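You operate a simulated robot arm through the tools that you are given. There is no shell and no other tool. Be economical: measure what you need, move in short steps, check, and stop when the job is done.

You run a simulated robot arm. Do the job below in one go: nothing can be reset, and whatever is moved stays where it is left.

TASK
Press the lemon half from the white tray into the purple jug.
Fine: jug on the foot of the press first; one stroke, lever back up; the pressed half goes back on the tray.

It is judged by the outcome, as a careful person would: the job done as asked, and still so three seconds after it is handed in. It fails if anything else is knocked over, pushed out of place, dropped, spilled or broken.

THE ROBOT
A 7-joint arm with a two-finger parallel gripper, fixed in place. Base frame: the origin is at the foot of the arm, x ahead of it, y to its left, z up; the work surface is at about z = 75. Lengths are in cm, angles in rad, forces in N, time in s.
With the tool pointing down near the work surface it reaches from about 20 to 68 cm from the base axis. Its first joint turns from -1.152 to 1.152 rad. Payload 2.4 kg.
Tool frame: the origin (TCP) lies between the finger pads and is the grasp point; the fingertips stand 3 cm ahead of it; z points along the fingers, y is the line along which they close. Largest opening 9.4 cm; finger width 2.8, thickness 1; the body of the gripper, 5 by 9.6 cm, starts 5.5 cm behind the TCP.
Orientation is told as [roll, pitch, yaw] about the base's x, y, z axes, in that order, counted from this pose: with the fingers straight down and closing along the base's y, the tool's x points along the base's -x, its y along +y and its z along -z.

THE INTERFACE
- The arm moves only by the tool arm_command. Its argument "targets" is a list of rows, each an object (a shift or turn left out is 0, a gripper value left out holds the last) with "slide": the shift along the base's x, y, z in cm, a list of three; "turn": the turn, a rotation vector about the base's x, y, z in rad, a list of three; "jaw": the finger opening in cm, from 0 to 9.4. In form: [{"slide": [x, y, z], "turn": [rx, ry, rz], "jaw": jaw}, ...]. A call has 1 to 8 rows; each row shifts and turns the commanded pose from where the row before left it. A row lasts 0.2 s, in which the tool goes at most 5 cm and 0.15 rad; a call with a longer step from one row to the next is refused whole, and so is a gripper value outside its range. Where a pose cannot be reached the arm comes as near as it can. A force on the tool above 90 N (or 10 N above the force at the start of the call, whichever is more), or a blocked arm, ends the call early, and 0.2 s more pass. Each finger travels about 15.3 cm/s and halts on what it meets, pressing with about 38 N; the grip force reading is that of the motor and also rises with nothing between the fingers. The clock runs only during rows and for 0.2 s after the last one: add rows that do not move to give the fingers time. It gives the time, the measured TCP pose, the force on the tool (base axes), the opening and the grip force at its end, in the units of the frame above (readings bear some noise), and new pictures: "show" is both (left out), scene, wrist or none.
- Cameras (640 x 400 px; columns grow to the right, rows downward): "scene" is fixed at [6.81, 49.01, 143.45]; the picture's right is [-0.52, -0.85, 0.00], its down [-0.43, 0.26, -0.86] and it looks along [0.74, -0.45, -0.51] (base axes); focal length 215 px, centre (320, 200). "wrist" rides on the gripper at [7.6, 1.4, -10.3] in the tool frame; the picture's right is [-0.18, 0.98, 0.00], its down [-0.75, -0.14, -0.64] and it looks along [-0.63, -0.12, 0.77] (tool axes); focal length 243 px, centre (320, 200). There is no depth. A picture from a camera that has moved, and an enlarged one, comes with that camera's place and axes in the base frame and with its lens. The place of the scene camera against the robot may be out by one fixed shift of up to 2.5 cm in any direction.
- close_up(camera, box): a new picture of the part [left, top, right, bottom] of that camera's present view, enlarged. It takes no simulated time.
- hand_in(): hands the job in; it is judged then, once.

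Go step by step. Nothing tells you positions but the pictures and the camera data: compare them with the known pose of the tool, close in by small moves and look again before you grip or let go. The budget is 120 turns and 170 pictures, counting those below and the enlarged ones. Unless the task says otherwise, let go and move clear before handing in.

The tools are called after "Call:" as name(argument=value, ...) on one line, values as JSON. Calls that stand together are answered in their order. arm_command: Moves the arm, as the interface text tells. Its arguments: {"type":"object","properties":{"targets":{"type":"array","items":{"type":"object","properties":{"slide":{"type":"array","items":{"type":"number"}},"turn":{"type":"array","items":{"type":"number"}},"jaw":{"type":"number"}}}},"show":{"type":"string","enum":["both","scene","wrist","none"]}},"required":["targets"]} The other tools are called the same way: close_up (camera, box) takes an enlarged picture of a part of a camera's view; hand_in () hands the job in.

At the start:

```text
clock: 0.0
ee_pos: [28.77, 17.47, 134.91]
ee_rot: [0.001, 0.001, 0.001]
ft_force: [0.0, 0.8, -0.9]
gripper_width: 9.4
grasp_force: 0.0
```

scene: 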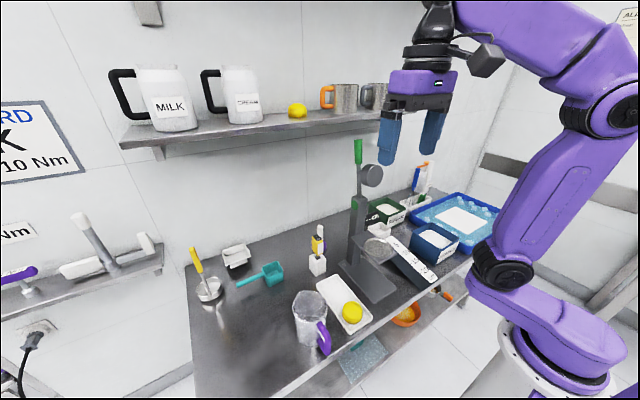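
wrist: 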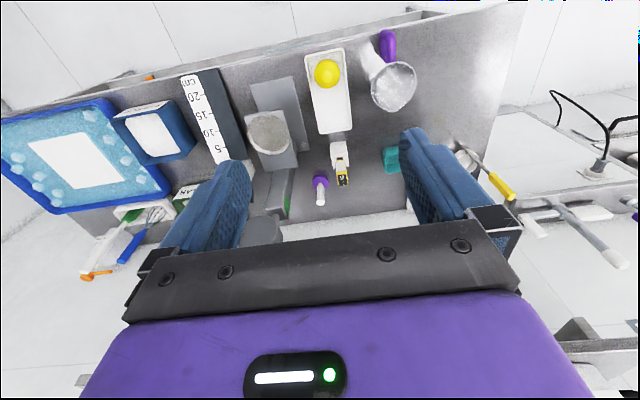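

I see the press in the middle of the bench, the white tray with the lemon half, and the jug with the purple handle beside it. I'll enlarge the pictures first to measure them.

Call:
close_up(camera="scene", box=[270, 130, 450, 360])

Call:
close_up(camera="wrist", box=[180, 20, 440, 250])

```text
1.74 times, centred on (360, 245) of scene
camera zoom: at [6.81, 49.01, 143.45], right [-0.52, -0.85, 0.0], down [-0.43, 0.26, -0.86], along [0.74, -0.45, -0.51], focal length 374 px, centre (250, 122)
```

zoom: 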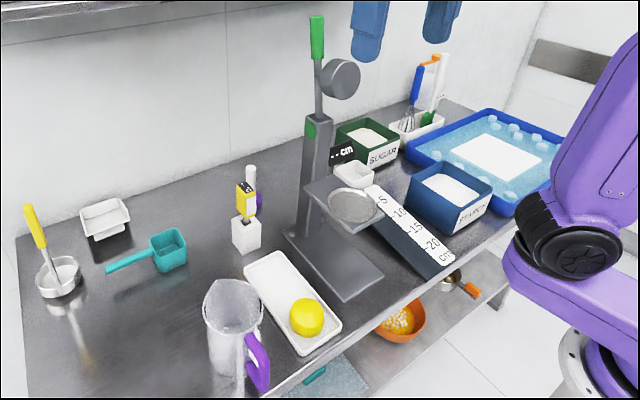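

```text
1.74 times, centred on (310, 135) of wrist
camera zoom: at [21.12, 18.88, 145.29], right [0.19, 0.98, 0.0], down [0.75, -0.14, 0.64], along [0.63, -0.12, -0.77], focal length 422 px, centre (337, 313)
```

zoom: 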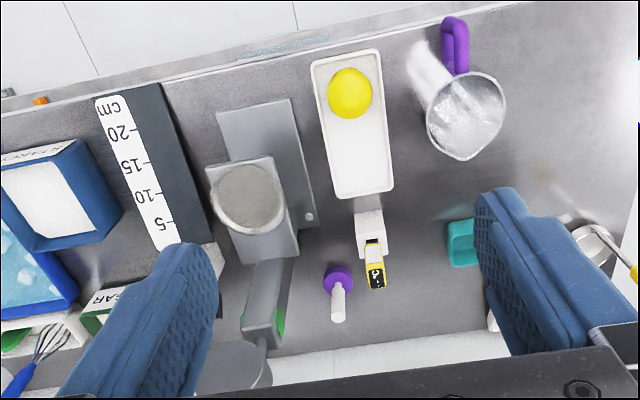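

The jug is near (39, 32) with its rim at about z 88 and its handle facing the robot. The press cup is near (43.5, 2.5, 91). I'll move down toward the jug handle with the tool tilted forward for a closer look.

Call:
arm_command(targets=[{"slide": [-0.5, 1.8, -3.5], "turn": [0, -0.05, 0]}, {"slide": [-0.5, 1.8, -3.5], "turn": [0, -0.05, 0]}, {"slide": [-0.5, 1.8, -3.5], "turn": [0, -0.05, 0]}, {"slide": [-0.5, 1.8, -3.5], "turn": [0, -0.05, 0]}, {"slide": [-0.5, 1.8, -3.5], "turn": [0, -0.05, 0]}, {"slide": [-0.5, 1.8, -3.5], "turn": [0, -0.05, 0]}, {"slide": [0, 1.8, -3.5], "turn": [0, -0.05, 0]}, {"slide": [0, 1.8, -3.5], "turn": [0, -0.05, 0]}])

```text
clock: 1.8
ee_pos: [25.69, 31.83, 107.15]
ee_rot: [0.004, -0.4, -0.001]
ft_force: [0.0, -0.5, 0.2]
gripper_width: 9.41
grasp_force: 0.1
camera wrist: at [14.64, 33.34, 113.65], right [0.17, 0.98, 0.08], down [0.44, -0.14, 0.88], along [0.88, -0.12, -0.46], focal length 243 px, centre (320, 200)
```

scene: 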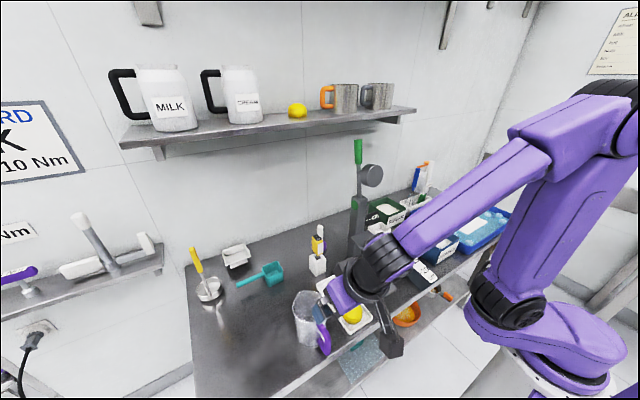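
wrist: 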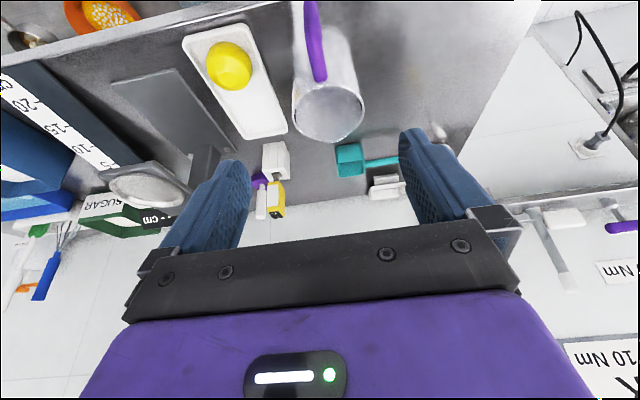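

The jug and its handle are clear in the wrist view, which is upside down. I'll enlarge it to measure the handle.

Call:
close_up(camera="wrist", box=[210, 0, 430, 150])

Call:
close_up(camera="wrist", box=[70, 40, 290, 220])

```text
2.67 times, centred on (320, 75) of wrist
camera zoom: at [14.64, 33.34, 113.65], right [0.17, 0.98, 0.08], down [0.44, -0.14, 0.88], along [0.88, -0.12, -0.46], focal length 647 px, centre (320, 533)
```

zoom: 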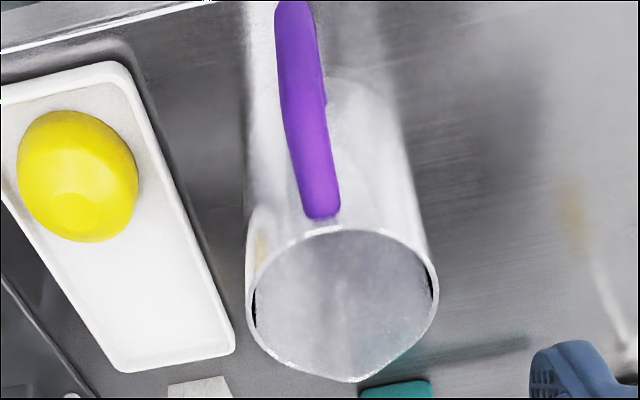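

```text
2.22 times, centred on (180, 130) of wrist
camera zoom: at [14.64, 33.34, 113.65], right [0.17, 0.98, 0.08], down [0.44, -0.14, 0.88], along [0.88, -0.12, -0.46], focal length 539 px, centre (631, 356)
```

zoom: 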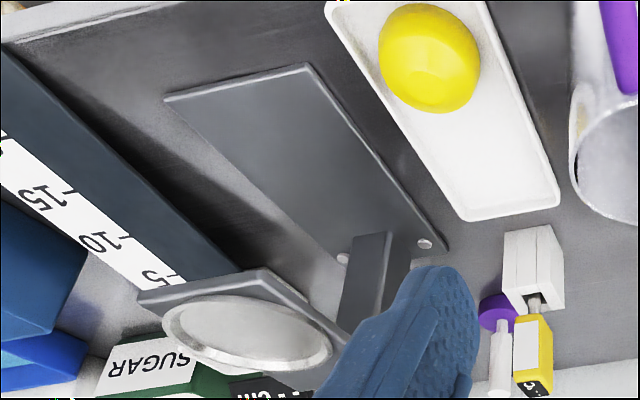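

The jug's rim centre is about (39.5, 32.1, 87.6) and its handle spans roughly x 30–35. I'll go lower with more tilt to see the handle's profile.

Call:
arm_command(targets=[{"slide": [-0.5, 0, -3.5], "turn": [0, -0.1, 0]}, {"slide": [-0.5, 0, -3.5], "turn": [0, -0.1, 0]}, {"slide": [-0.5, 0, -3.5], "turn": [0, -0.1, 0]}, {"slide": [-0.5, 0, -3.5], "turn": [0, -0.1, 0]}])

Call:
close_up(camera="scene", box=[270, 270, 390, 370])

```text
clock: 2.8
ee_pos: [24.09, 31.94, 92.92]
ee_rot: [0.006, -0.799, -0.012]
ft_force: [-5.8, 1.7, -0.5]
gripper_width: 9.4
grasp_force: 0.1
camera wrist: at [11.39, 33.51, 94.67], right [0.14, 0.98, 0.14], down [0.06, -0.15, 0.99], along [0.99, -0.13, -0.08], focal length 243 px, centre (320, 200)
```

scene: 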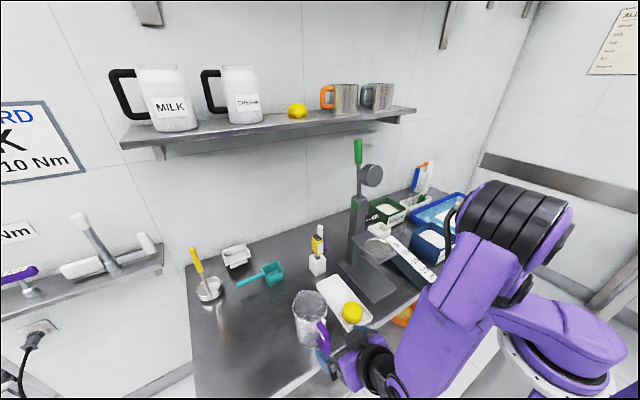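
wrist: 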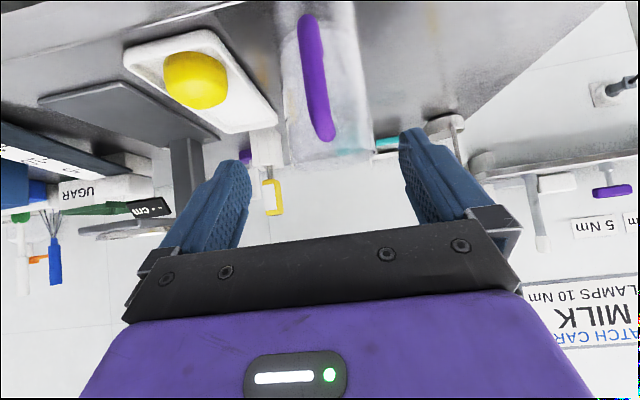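

```text
4.00 times, centred on (330, 320) of scene
camera zoom: at [6.71, 49.03, 143.45], right [-0.52, -0.85, 0.0], down [-0.43, 0.26, -0.86], along [0.74, -0.45, -0.51], focal length 859 px, centre (280, -280)
```

zoom: 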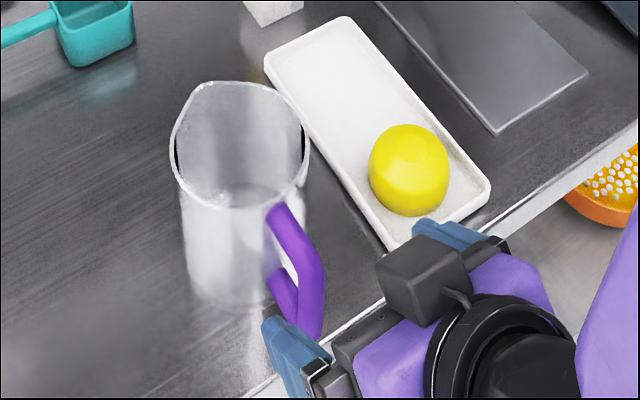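

The handle's vertical bar sits at about (30.5, 32), from z 78 to 87, with some 3 cm of gap to the jug. I'll go down in front of it and then forward with the jaws open.

Call:
arm_command(targets=[{"slide": [0, 0, -3.3]}, {"slide": [0, 0, -3.3]}, {"slide": [0, 0, -3.0]}, {"slide": [1.5, 0, 0]}, {"slide": [1.5, 0, 0]}])

Call:
close_up(camera="scene", box=[270, 270, 390, 370])

```text
clock: 4.0
ee_pos: [26.66, 31.94, 83.6]
ee_rot: [0.003, -0.799, -0.003]
ft_force: [-0.5, 0.0, -0.2]
gripper_width: 9.41
grasp_force: 0.1
camera wrist: at [14.08, 33.36, 85.24], right [0.13, 0.98, 0.13], down [0.07, -0.14, 0.99], along [0.99, -0.12, -0.08], focal length 243 px, centre (320, 200)
```

scene: 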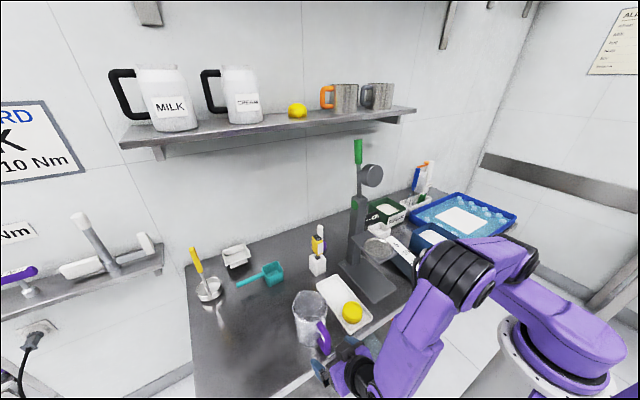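
wrist: 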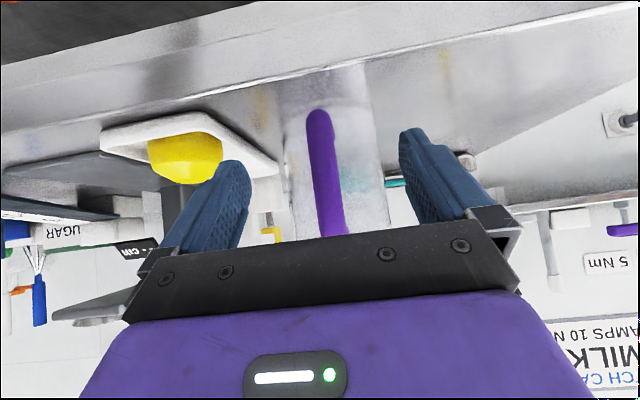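

```text
4.00 times, centred on (330, 320) of scene
camera zoom: at [6.81, 49.01, 143.45], right [-0.52, -0.85, 0.0], down [-0.43, 0.26, -0.86], along [0.74, -0.45, -0.51], focal length 859 px, centre (280, -280)
```

zoom: 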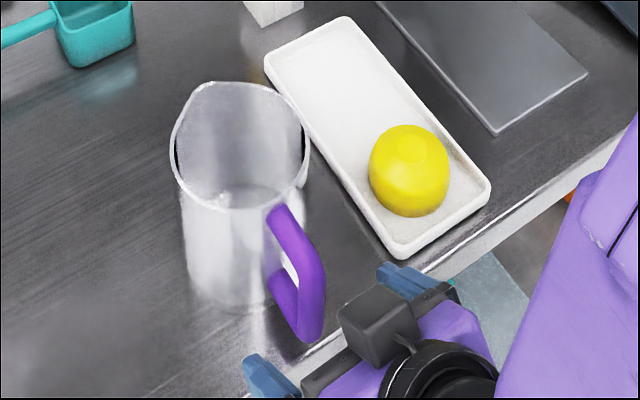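

The bar lies centred between the fingers. I'll advance 3.5 cm and close.

Call:
arm_command(targets=[{"slide": [1.8, 0, 0]}, {"slide": [1.8, 0, -0.3]}, {"slide": [0, 0, 0]}])

Call:
close_up(camera="scene", box=[270, 270, 390, 370])

```text
clock: 4.8
ee_pos: [30.37, 31.93, 83.19]
ee_rot: [0.004, -0.799, -0.003]
ft_force: [-0.1, -0.5, 0.0]
gripper_width: 9.41
grasp_force: 0.1
camera wrist: at [17.68, 33.32, 84.89], right [0.13, 0.98, 0.13], down [0.07, -0.14, 0.99], along [0.99, -0.12, -0.08], focal length 243 px, centre (320, 200)
```

scene: 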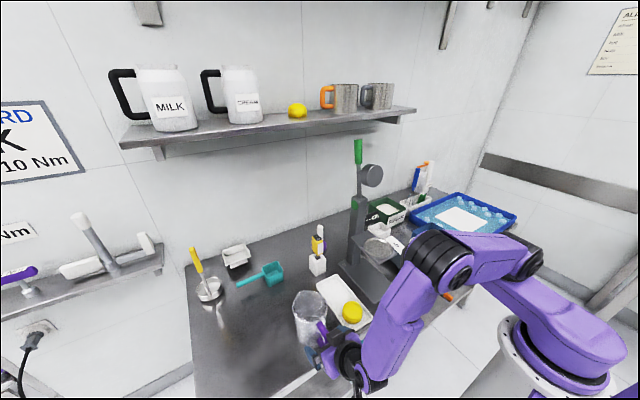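
wrist: 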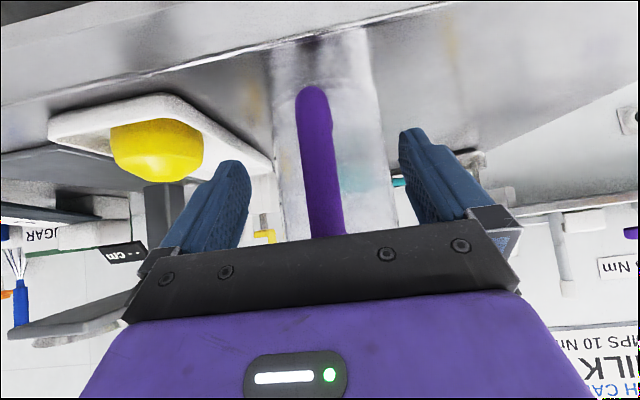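

```text
4.00 times, centred on (330, 320) of scene
camera zoom: at [6.81, 49.01, 143.45], right [-0.52, -0.85, 0.0], down [-0.43, 0.26, -0.86], along [0.74, -0.45, -0.51], focal length 859 px, centre (280, -280)
```

zoom: 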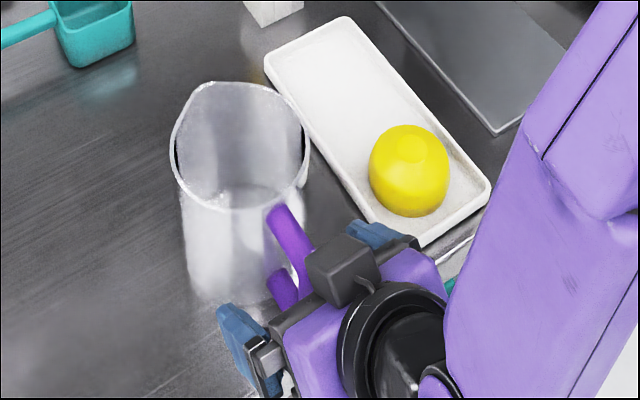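

The bar sits about 0.3 cm toward −y of centre. I'll correct for that and close.

Call:
arm_command(targets=[{"slide": [0, -0.28, 0]}, {"jaw": 5}, {"jaw": 2.6}, {"jaw": 1.0}, {"jaw": 0.5}, {}])

```text
clock: 6.2
ee_pos: [30.29, 31.67, 83.21]
ee_rot: [0.004, -0.8, -0.001]
ft_force: [-0.2, -0.1, 0.7]
gripper_width: 2.12
grasp_force: 37.5
camera wrist: at [17.64, 33.05, 84.88], right [0.13, 0.98, 0.13], down [0.07, -0.14, 0.99], along [0.99, -0.12, -0.08], focal length 243 px, centre (320, 200)
```

scene: 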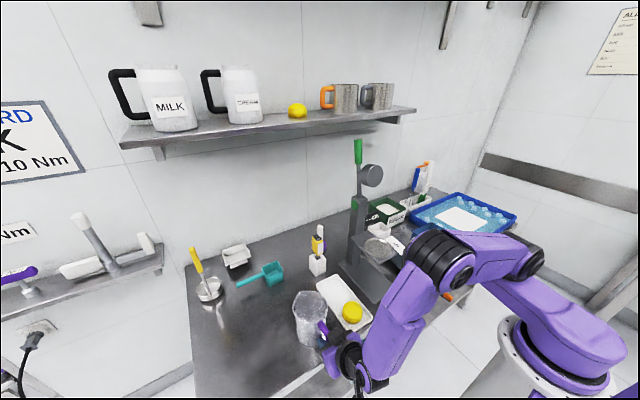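
wrist: 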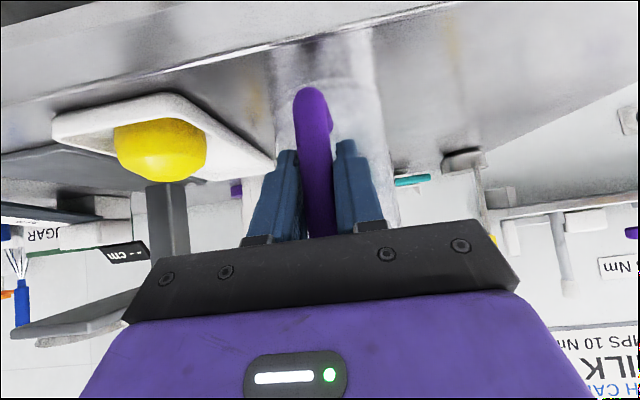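

The jug is gripped, with the jaw at 2.1. I'll lift it well above the lemon and check the grip.

Call:
arm_command(targets=[{"slide": [0, 0, 1]}, {"slide": [0, 0, 2.5]}, {"slide": [0, 0, 3]}, {"slide": [0, 0, 3]}, {"slide": [0, 0, 3]}, {"slide": [0, 0, 0]}])

```text
clock: 7.6
ee_pos: [30.4, 31.31, 95.65]
ee_rot: [0.004, -0.799, -0.002]
ft_force: [0.6, 0.2, -1.6]
gripper_width: 2.13
grasp_force: 38.2
camera wrist: at [17.71, 32.79, 97.37], right [0.13, 0.98, 0.13], down [0.07, -0.14, 0.99], along [0.99, -0.12, -0.08], focal length 243 px, centre (320, 200)
```

scene: 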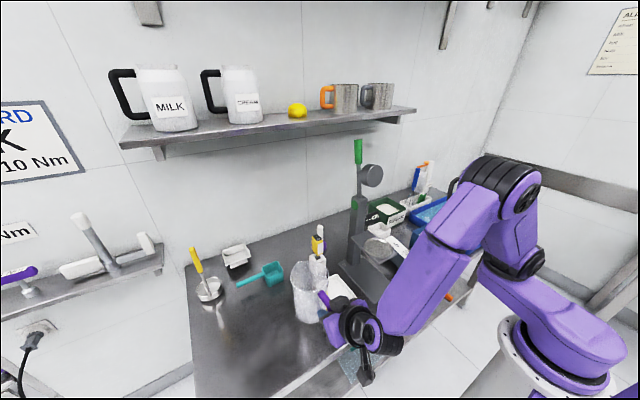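
wrist: 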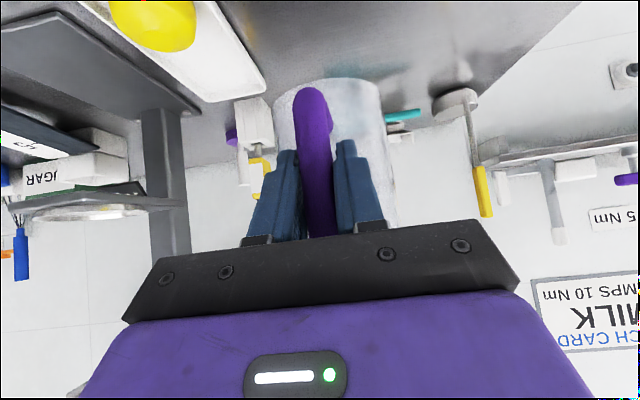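

The lift is good and the jug hangs upright. I'll enlarge the press shelf, which is nearly edge-on here, to get its height.

Call:
close_up(camera="wrist", box=[0, 60, 240, 250])

```text
2.11 times, centred on (120, 155) of wrist
camera zoom: at [17.71, 32.79, 97.37], right [0.13, 0.98, 0.13], down [0.07, -0.14, 0.99], along [0.99, -0.12, -0.08], focal length 511 px, centre (741, 295)
```

zoom: 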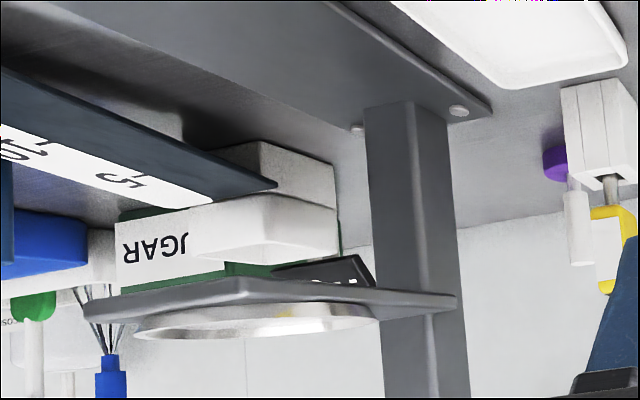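

The shelf's underside is at about z 91.3 and the cup's centre is about (42.6, 2.8), with its rim at z 93. The jug, 12.7 cm tall, fits under it, so I'll yaw the tool and bring the jug in front of the press.

Call:
arm_command(targets=[{"slide": [-1, -2, 0.5], "turn": [0, 0, -0.13]}, {"slide": [-1, -2.5, 0], "turn": [0, 0, -0.13]}, {"slide": [-1, -2.8, 0], "turn": [0, 0, -0.13]}, {"slide": [-1, -2.8, 0], "turn": [0, 0, -0.13]}, {"slide": [-1, -3, 0], "turn": [0, 0, -0.13]}, {"slide": [-0.3, -3, 0], "turn": [0, 0, -0.13]}, {"slide": [0, -3, 0], "turn": [0, 0, -0.12]}, {"slide": [0, -2.5, 0]}])

```text
clock: 9.4
ee_pos: [25.04, 9.77, 96.19]
ee_rot: [0.005, -0.8, -0.904]
ft_force: [0.1, -0.3, -2.0]
gripper_width: 2.13
grasp_force: 38.1
camera wrist: at [18.34, 20.59, 97.83], right [0.85, 0.51, 0.14], down [-0.07, -0.14, 0.99], along [0.52, -0.85, -0.08], focal length 243 px, centre (320, 200)
```

scene: 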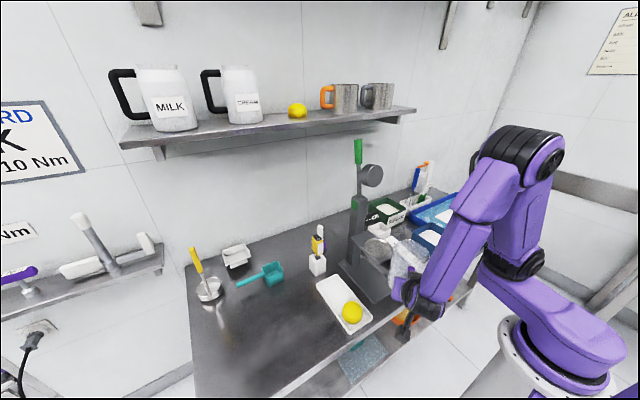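
wrist: 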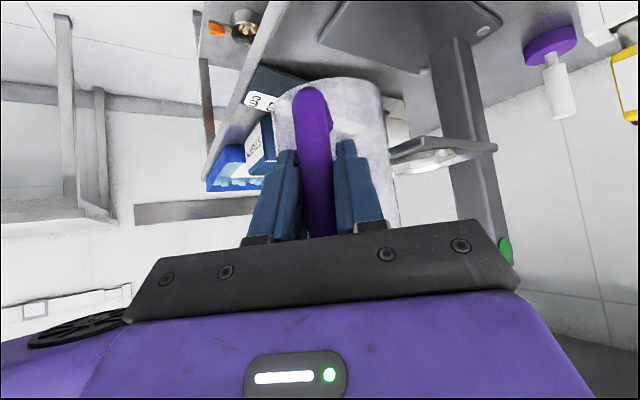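

Call:
close_up(camera="scene", box=[320, 190, 480, 340])

Call:
close_up(camera="wrist", box=[200, 0, 520, 240])

```text
2.67 times, centred on (400, 265) of scene
camera zoom: at [6.81, 49.01, 143.45], right [-0.52, -0.85, 0.0], down [-0.43, 0.26, -0.86], along [0.74, -0.45, -0.51], focal length 573 px, centre (107, 27)
```

zoom: 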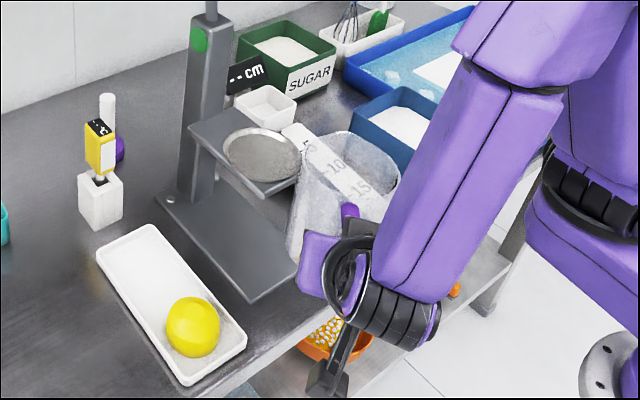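

```text
1.67 times, centred on (360, 120) of wrist
camera zoom: at [18.34, 20.59, 97.83], right [0.85, 0.51, 0.14], down [-0.07, -0.14, 0.99], along [0.52, -0.85, -0.08], focal length 404 px, centre (253, 333)
```

zoom: 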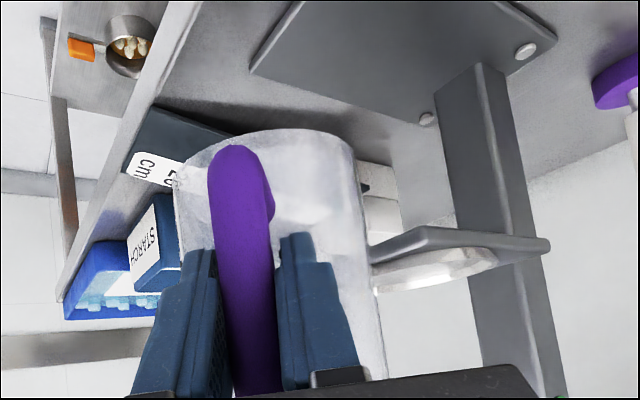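

The jug's centre is about (6.05, −6.65) from the TCP. I'll lower it in front of the foot until its base is 1.8 cm above the table.

Call:
arm_command(targets=[{"slide": [0, 0, -3]}, {"slide": [0, 0, -3]}, {"slide": [0, 0, -3]}, {"slide": [0, -0.3, -2]}, {}])

Call:
close_up(camera="scene", box=[320, 190, 480, 340])

Call:
close_up(camera="wrist", box=[200, 0, 520, 240])

```text
clock: 10.6
ee_pos: [25.29, 9.67, 85.25]
ee_rot: [0.003, -0.798, -0.901]
ft_force: [-0.4, 0.2, -1.5]
gripper_width: 2.13
grasp_force: 37.6
camera wrist: at [18.44, 20.5, 86.91], right [0.85, 0.51, 0.13], down [-0.07, -0.14, 0.99], along [0.52, -0.85, -0.08], focal length 243 px, centre (320, 200)
```

scene: 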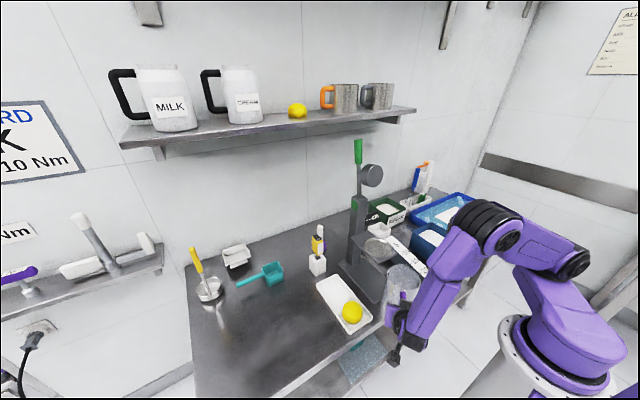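
wrist: 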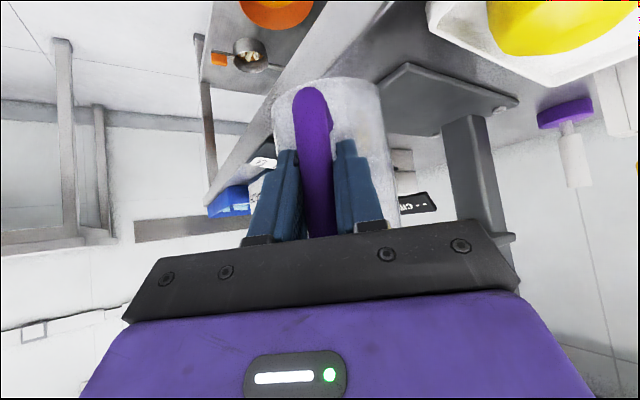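

```text
2.67 times, centred on (400, 265) of scene
camera zoom: at [6.81, 49.01, 143.45], right [-0.52, -0.85, 0.0], down [-0.43, 0.26, -0.86], along [0.74, -0.45, -0.51], focal length 573 px, centre (107, 27)
```

zoom: 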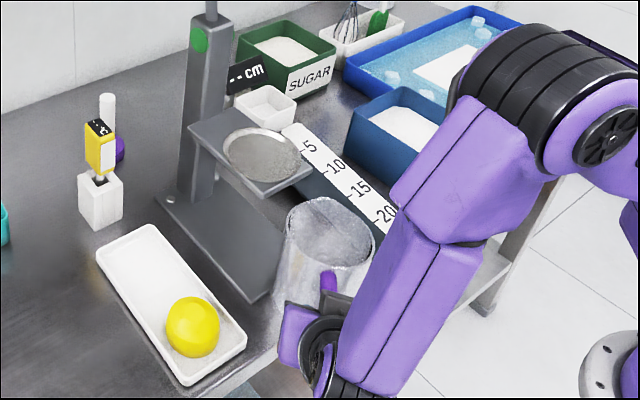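

```text
1.67 times, centred on (360, 120) of wrist
camera zoom: at [18.44, 20.5, 86.91], right [0.85, 0.51, 0.13], down [-0.07, -0.14, 0.99], along [0.52, -0.85, -0.08], focal length 404 px, centre (253, 333)
```

zoom: 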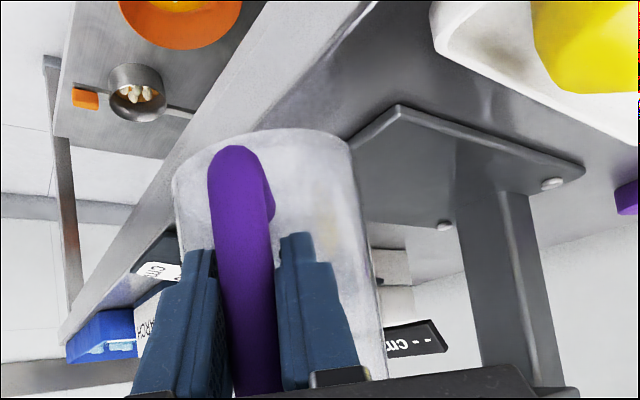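

The jug is lowered and lined up, about 11 cm short of the cup centre in x. I'll slide it forward partway and check.

Call:
arm_command(targets=[{"slide": [1.5, 0, 0]}, {"slide": [1.5, 0, 0]}, {"slide": [1.5, 0, 0]}, {"slide": [1.5, 0, 0]}, {}])

Call:
close_up(camera="scene", box=[320, 190, 480, 340])

```text
clock: 11.8
ee_pos: [31.22, 9.85, 85.06]
ee_rot: [0.004, -0.799, -0.901]
ft_force: [-0.1, 0.4, -1.9]
gripper_width: 2.14
grasp_force: 37.7
camera wrist: at [24.36, 20.63, 86.8], right [0.85, 0.51, 0.13], down [-0.07, -0.14, 0.99], along [0.52, -0.85, -0.08], focal length 243 px, centre (320, 200)
```

scene: 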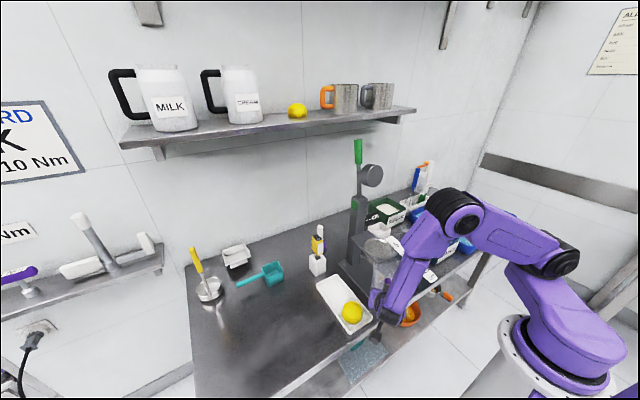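
wrist: 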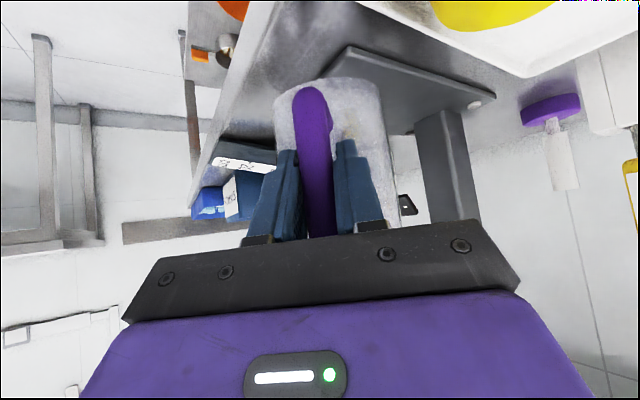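

```text
2.67 times, centred on (400, 265) of scene
camera zoom: at [6.81, 49.01, 143.45], right [-0.52, -0.85, 0.0], down [-0.43, 0.26, -0.86], along [0.74, -0.45, -0.51], focal length 573 px, centre (107, 27)
```

zoom: 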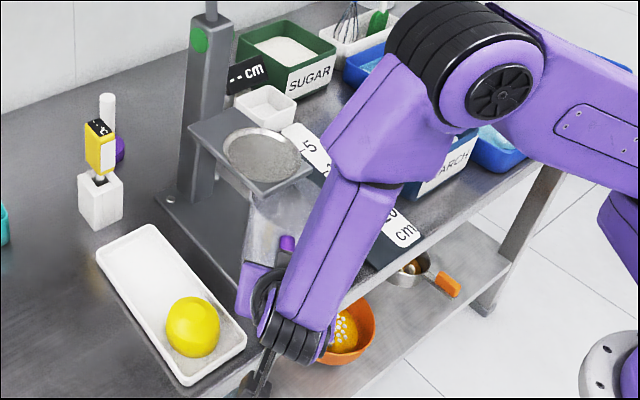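

The jug is passing under the shelf freely. I'll go on with the last 5 cm in short steps.

Call:
arm_command(targets=[{"slide": [1.3, 0, 0]}, {"slide": [1.3, 0, 0]}, {"slide": [1.3, -0.1, 0]}, {"slide": [1.2, -0.1, 0]}, {}])

Call:
close_up(camera="scene", box=[320, 190, 480, 340])

Call:
close_up(camera="wrist", box=[200, 0, 520, 240])

```text
clock: 13.0
ee_pos: [36.51, 9.4, 85.3]
ee_rot: [0.005, -0.799, -0.901]
ft_force: [0.1, 0.7, -1.3]
gripper_width: 2.14
grasp_force: 37.6
camera wrist: at [29.57, 20.22, 86.99], right [0.85, 0.51, 0.13], down [-0.07, -0.14, 0.99], along [0.52, -0.85, -0.08], focal length 243 px, centre (320, 200)
```

scene: 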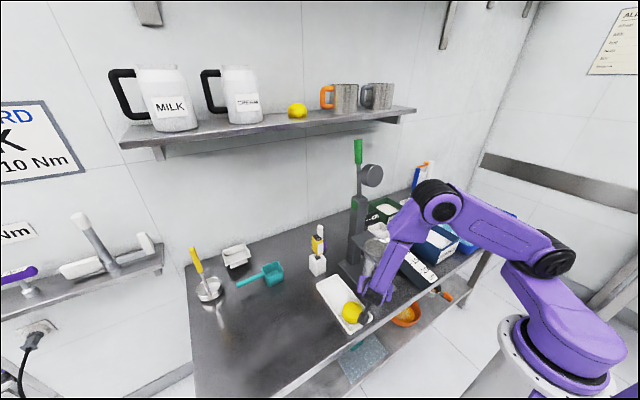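
wrist: 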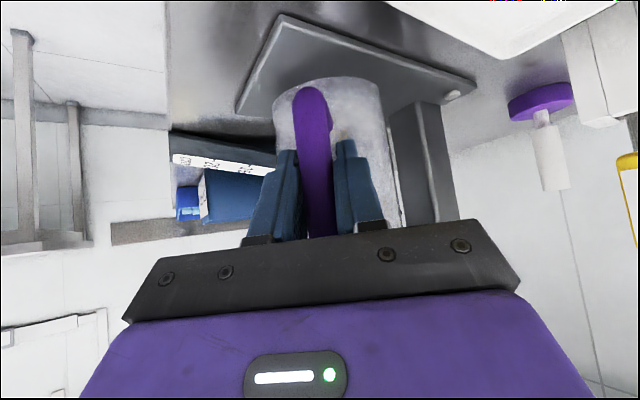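

```text
2.67 times, centred on (400, 265) of scene
camera zoom: at [6.81, 49.01, 143.45], right [-0.52, -0.85, 0.0], down [-0.43, 0.26, -0.86], along [0.74, -0.45, -0.51], focal length 573 px, centre (107, 27)
```

zoom: 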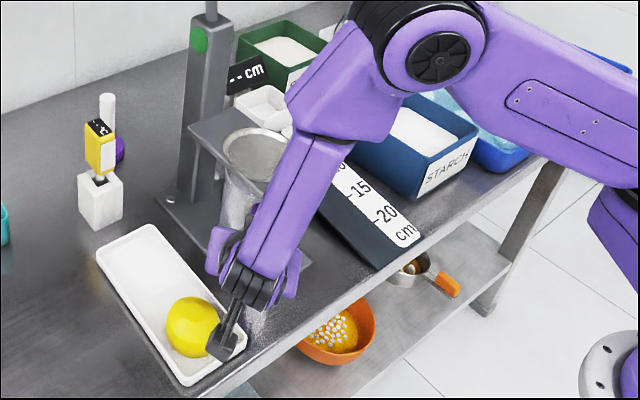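

```text
1.67 times, centred on (360, 120) of wrist
camera zoom: at [29.57, 20.22, 86.99], right [0.85, 0.51, 0.13], down [-0.07, -0.14, 0.99], along [0.52, -0.85, -0.08], focal length 404 px, centre (253, 333)
```

zoom: 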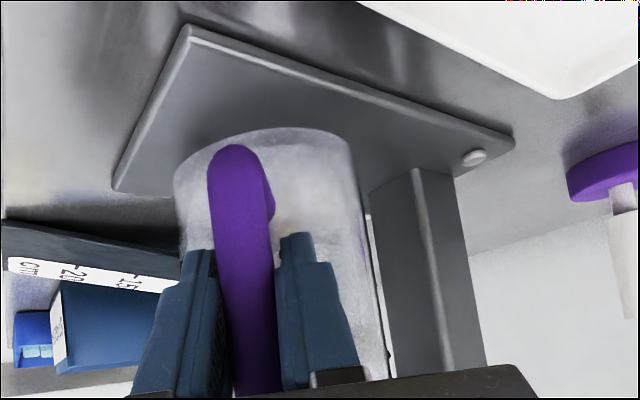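

The jug is over the foot, which spans x 35–55 and y −1.8 to 9.5, and it is under the cup. I'll nudge it 0.5 cm in +y and lower it until it seats.

Call:
arm_command(targets=[{"slide": [0, 0.5, -0.3]}, {"slide": [0, 0, -0.3]}, {"slide": [0, 0, -0.3]}, {}], show="wrist")

```text
clock: 14.0
ee_pos: [36.23, 10.06, 84.4]
ee_rot: [0.003, -0.798, -0.902]
ft_force: [-0.3, 0.4, -1.3]
gripper_width: 2.11
grasp_force: 37.8
camera wrist: at [29.37, 20.77, 86.0], right [0.85, 0.51, 0.13], down [-0.07, -0.14, 0.99], along [0.52, -0.85, -0.08], focal length 243 px, centre (320, 200)
```

wrist: 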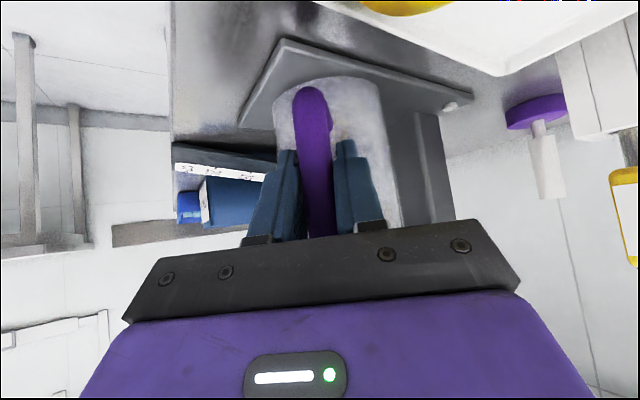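

No contact yet, so I'll keep lowering in small steps.

Call:
arm_command(targets=[{"slide": [0.2, -0.1, -0.2]}, {"slide": [0, 0, -0.2]}, {}], show="none")

```text
clock: 14.8
ee_pos: [36.41, 9.95, 83.96]
ee_rot: [0.005, -0.801, -0.901]
ft_force: [-5.4, 3.0, 20.5]
gripper_width: 2.15
grasp_force: 38.4
```

The jug has seated, with +20 N upward. I'll ease up slightly and open the fingers enough to clear the bar.

Call:
arm_command(targets=[{"slide": [0, 0, 0.15]}, {}, {"jaw": 3.0}, {"jaw": 5.0}, {"jaw": 6.0}, {}])

Call:
close_up(camera="wrist", box=[200, 0, 520, 240])

```text
clock: 16.2
ee_pos: [36.48, 9.78, 83.91]
ee_rot: [0.005, -0.8, -0.903]
ft_force: [-0.4, -0.1, -0.4]
gripper_width: 6.0
grasp_force: 0.0
camera wrist: at [29.56, 20.65, 85.7], right [0.85, 0.51, 0.13], down [-0.07, -0.14, 0.99], along [0.52, -0.85, -0.08], focal length 243 px, centre (320, 200)
```

scene: 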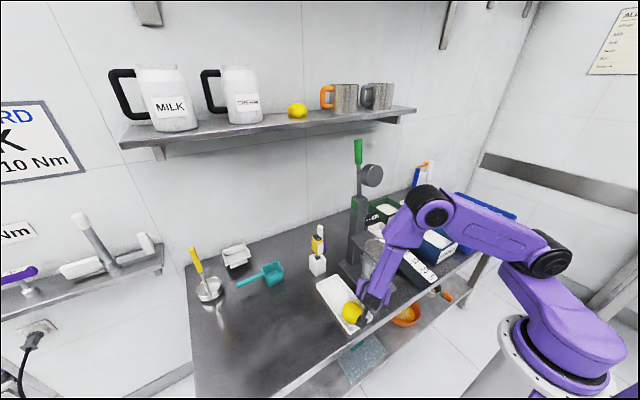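
wrist: 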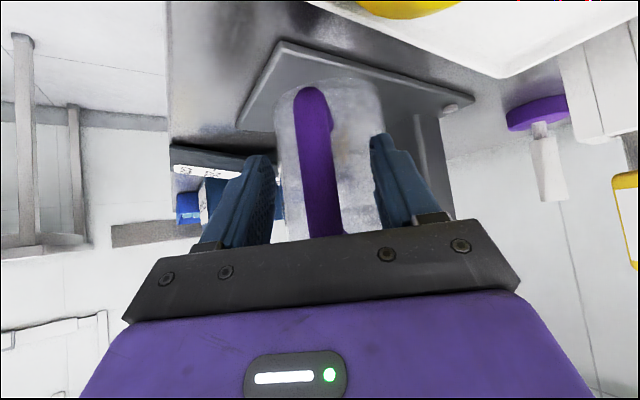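

```text
1.67 times, centred on (360, 120) of wrist
camera zoom: at [29.56, 20.65, 85.7], right [0.85, 0.51, 0.13], down [-0.07, -0.14, 0.99], along [0.52, -0.85, -0.08], focal length 404 px, centre (253, 333)
```

zoom: 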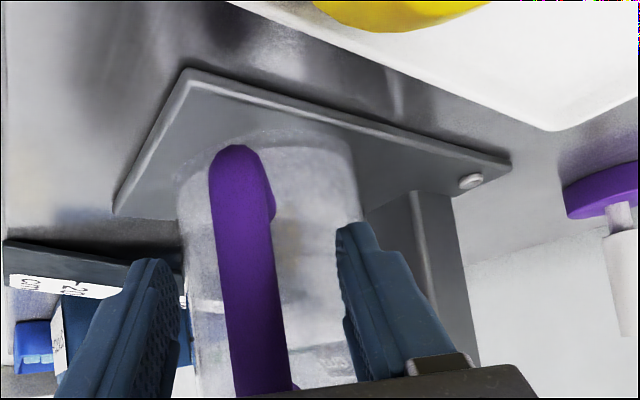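

The jug stands free on the foot with its handle untouched. I'll back out along the tool axis, up and away.

Call:
arm_command(targets=[{"slide": [-0.9, 1.12, 1.4]}, {"slide": [-0.9, 1.12, 1.4]}, {"slide": [-0.9, 1.12, 1.4]}, {"slide": [-0.9, 1.12, 1.6]}, {"slide": [-1.5, 1, 3]}, {"slide": [-1.5, 1, 3]}, {"slide": [-1.5, 0, 3]}])

Call:
close_up(camera="scene", box=[320, 190, 480, 340])

```text
clock: 17.8
ee_pos: [28.16, 16.23, 98.55]
ee_rot: [0.003, -0.801, -0.902]
ft_force: [-0.1, -0.1, -0.2]
gripper_width: 6.0
grasp_force: 0.1
camera wrist: at [21.33, 27.0, 100.3], right [0.85, 0.51, 0.13], down [-0.07, -0.14, 0.99], along [0.52, -0.85, -0.08], focal length 243 px, centre (320, 200)
```

scene: 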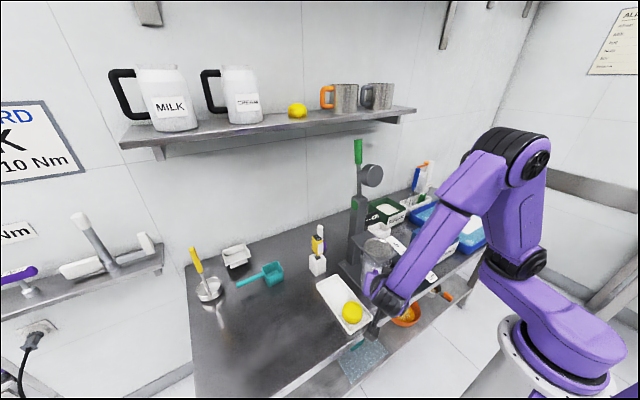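
wrist: 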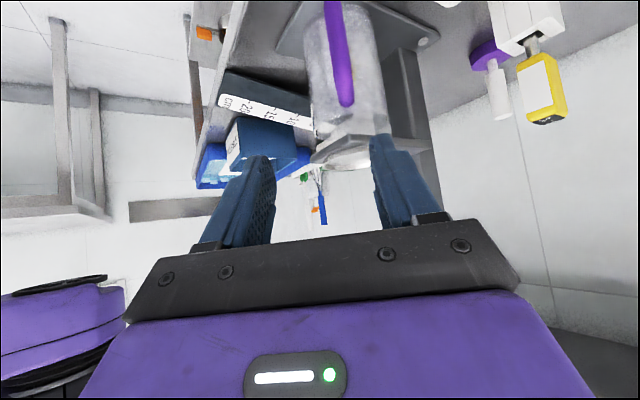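

```text
2.67 times, centred on (400, 265) of scene
camera zoom: at [6.81, 49.01, 143.45], right [-0.52, -0.85, 0.0], down [-0.43, 0.26, -0.86], along [0.74, -0.45, -0.51], focal length 573 px, centre (107, 27)
```

zoom: 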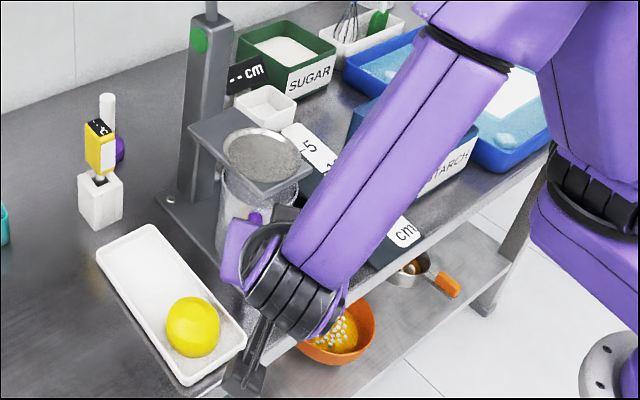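

The jug stands upright under the cup, well clear of everything. Now I'll bring the tool back to vertical above the lemon half.

Call:
arm_command(targets=[{"slide": [0, 0, 1], "turn": [0, 0, 0.15]}, {"slide": [0, 0, 0], "turn": [0, 0, 0.15]}, {"turn": [0, 0, 0.15]}, {"turn": [0, 0, 0.15]}, {"turn": [0, 0, 0.15]}, {"turn": [0, 0, 0.15]}, {"slide": [0.3, 0.5, 0], "turn": [0, 0.15, 0]}, {"slide": [0.3, 0.5, 0], "turn": [0, 0.15, 0]}], show="none")

Call:
arm_command(targets=[{"slide": [1, 0.2, 0], "turn": [0, 0.15, 0], "jaw": 9.4}, {"slide": [1, 0.2, 0], "turn": [0, 0.15, 0]}, {"slide": [1, 0.1, 0], "turn": [0, 0.15, 0]}, {"slide": [1.5, 0, 0], "turn": [0, 0.05, 0]}, {"slide": [1.8, 0, -2]}, {}])

Call:
close_up(camera="wrist", box=[160, 60, 480, 260])

```text
clock: 19.6
ee_pos: [28.87, 17.3, 99.77]
ee_rot: [0.003, -0.496, -0.002]
ft_force: [-0.4, -0.2, -0.5]
gripper_width: 5.98
grasp_force: 0.0
```

```text
clock: 21.0
ee_pos: [35.0, 17.88, 97.61]
ee_rot: [0.002, 0.001, -0.002]
ft_force: [0.1, -0.3, -0.5]
gripper_width: 9.4
grasp_force: 0.1
camera wrist: at [27.43, 19.31, 107.96], right [0.19, 0.98, 0.0], down [0.75, -0.14, 0.64], along [0.63, -0.12, -0.77], focal length 243 px, centre (320, 200)
```

scene: 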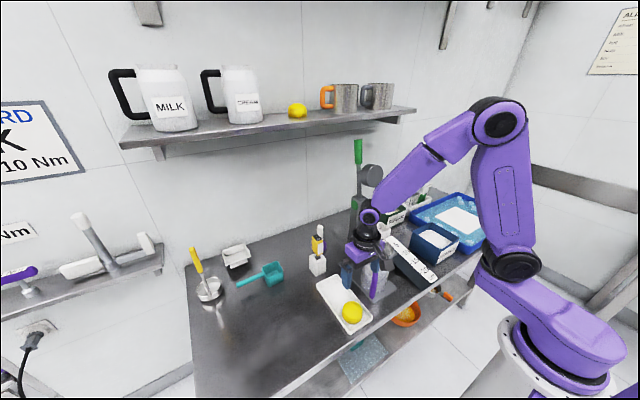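
wrist: 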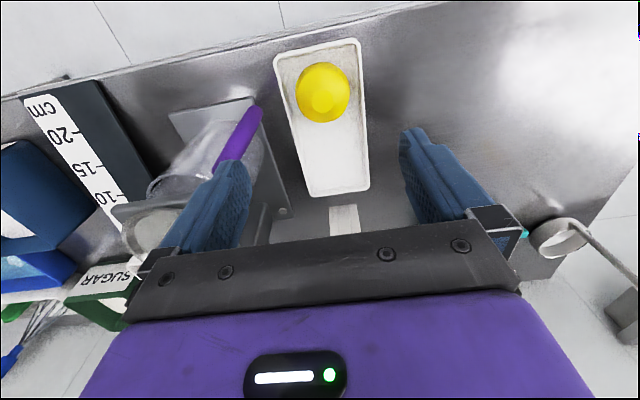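

```text
2.00 times, centred on (320, 160) of wrist
camera zoom: at [27.43, 19.31, 107.96], right [0.19, 0.98, 0.0], down [0.75, -0.14, 0.64], along [0.63, -0.12, -0.77], focal length 485 px, centre (320, 280)
```

zoom: 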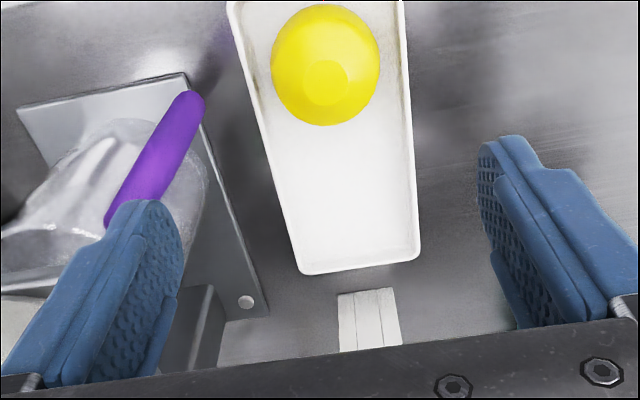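

The lemon half is centred near (35.85, 17.95), about 6.3 cm wide with its top at about z 80. I'll come down over it with the jaws just wide enough to stay inside the tray walls, stopping high to look.

Call:
arm_command(targets=[{"slide": [0.85, 0.05, -3.5], "jaw": 7.6}, {"slide": [0, 0, -3.5]}, {"slide": [0, 0, -3.5]}, {"slide": [0, 0, -2]}, {}])

Call:
close_up(camera="wrist", box=[200, 60, 440, 240])

Call:
close_up(camera="scene", box=[300, 250, 400, 340])

```text
clock: 22.2
ee_pos: [35.86, 18.03, 85.5]
ee_rot: [0.002, -0.001, -0.001]
ft_force: [-0.6, 0.7, -0.9]
gripper_width: 7.6
grasp_force: 0.0
camera wrist: at [28.23, 19.46, 95.74], right [0.19, 0.98, 0.0], down [0.75, -0.14, 0.64], along [0.63, -0.12, -0.77], focal length 243 px, centre (320, 200)
```

scene: 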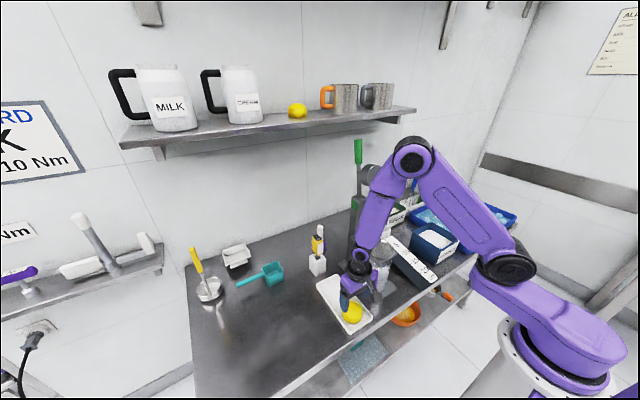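
wrist: 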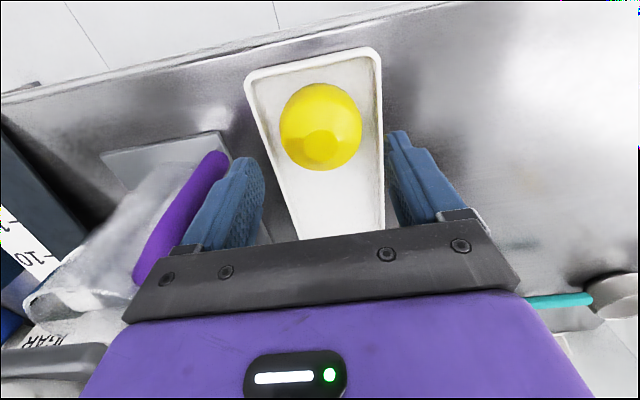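

```text
2.22 times, centred on (320, 150) of wrist
camera zoom: at [28.23, 19.46, 95.74], right [0.19, 0.98, 0.0], down [0.75, -0.14, 0.64], along [0.63, -0.12, -0.77], focal length 539 px, centre (320, 311)
```

zoom: 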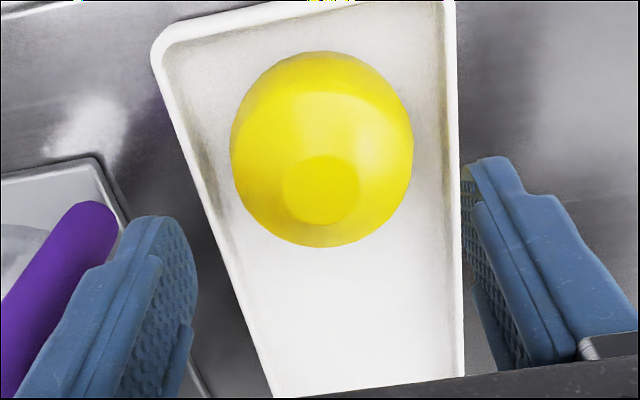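

```text
4.44 times, centred on (350, 295) of scene
camera zoom: at [6.81, 49.01, 143.45], right [-0.52, -0.85, 0.0], down [-0.43, 0.26, -0.86], along [0.74, -0.45, -0.51], focal length 955 px, centre (187, -222)
```

zoom: 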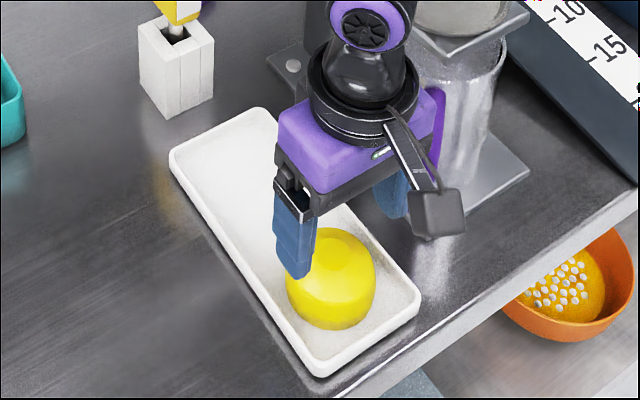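

The lemon sits at (36.0, 18.0) and the jaws straddle it inside the tray's width. I'll lower gently with the opening at 7.2.

Call:
arm_command(targets=[{"slide": [0.1, 0, -1.5], "jaw": 7.2}, {"slide": [0, 0, -1.5]}, {"slide": [0, 0, -1.2]}, {"slide": [0, 0, -0.8]}, {}])

Call:
close_up(camera="wrist", box=[200, 60, 440, 240])

Call:
close_up(camera="scene", box=[300, 250, 400, 340])

```text
clock: 23.4
ee_pos: [36.1, 17.96, 80.16]
ee_rot: [0.003, 0.001, -0.003]
ft_force: [0.5, 0.1, 0.4]
gripper_width: 7.18
grasp_force: 0.1
camera wrist: at [28.45, 19.34, 90.54], right [0.19, 0.98, 0.0], down [0.75, -0.14, 0.64], along [0.63, -0.12, -0.77], focal length 243 px, centre (320, 200)
```

scene: 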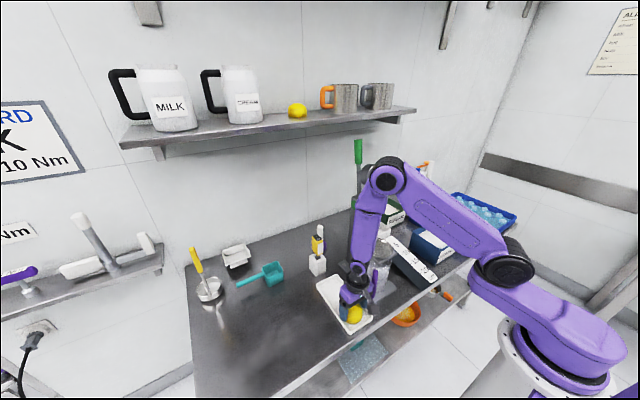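
wrist: 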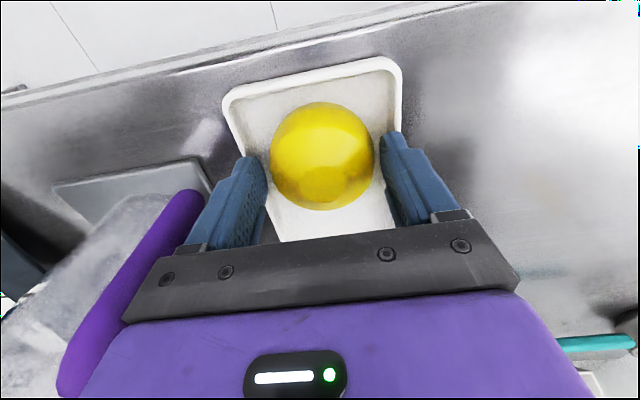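

```text
2.22 times, centred on (320, 150) of wrist
camera zoom: at [28.45, 19.34, 90.54], right [0.19, 0.98, 0.0], down [0.75, -0.14, 0.64], along [0.63, -0.12, -0.77], focal length 539 px, centre (320, 311)
```

zoom: 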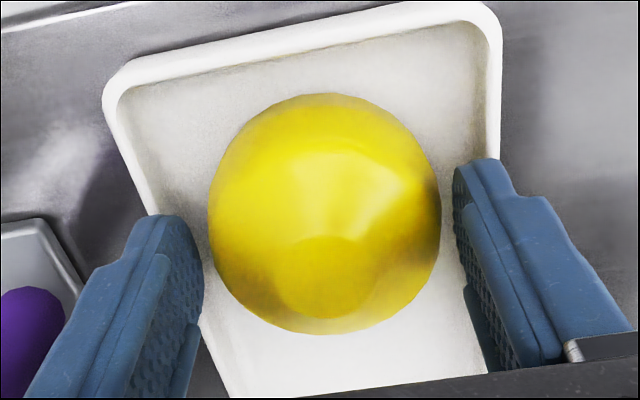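

```text
4.44 times, centred on (350, 295) of scene
camera zoom: at [6.81, 49.01, 143.45], right [-0.52, -0.85, 0.0], down [-0.43, 0.26, -0.86], along [0.74, -0.45, -0.51], focal length 955 px, centre (187, -222)
```

zoom: 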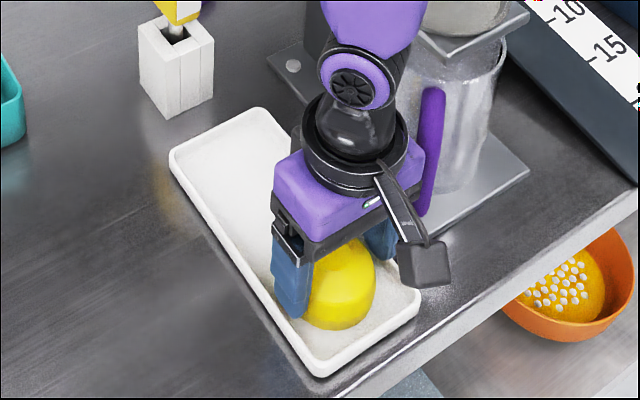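

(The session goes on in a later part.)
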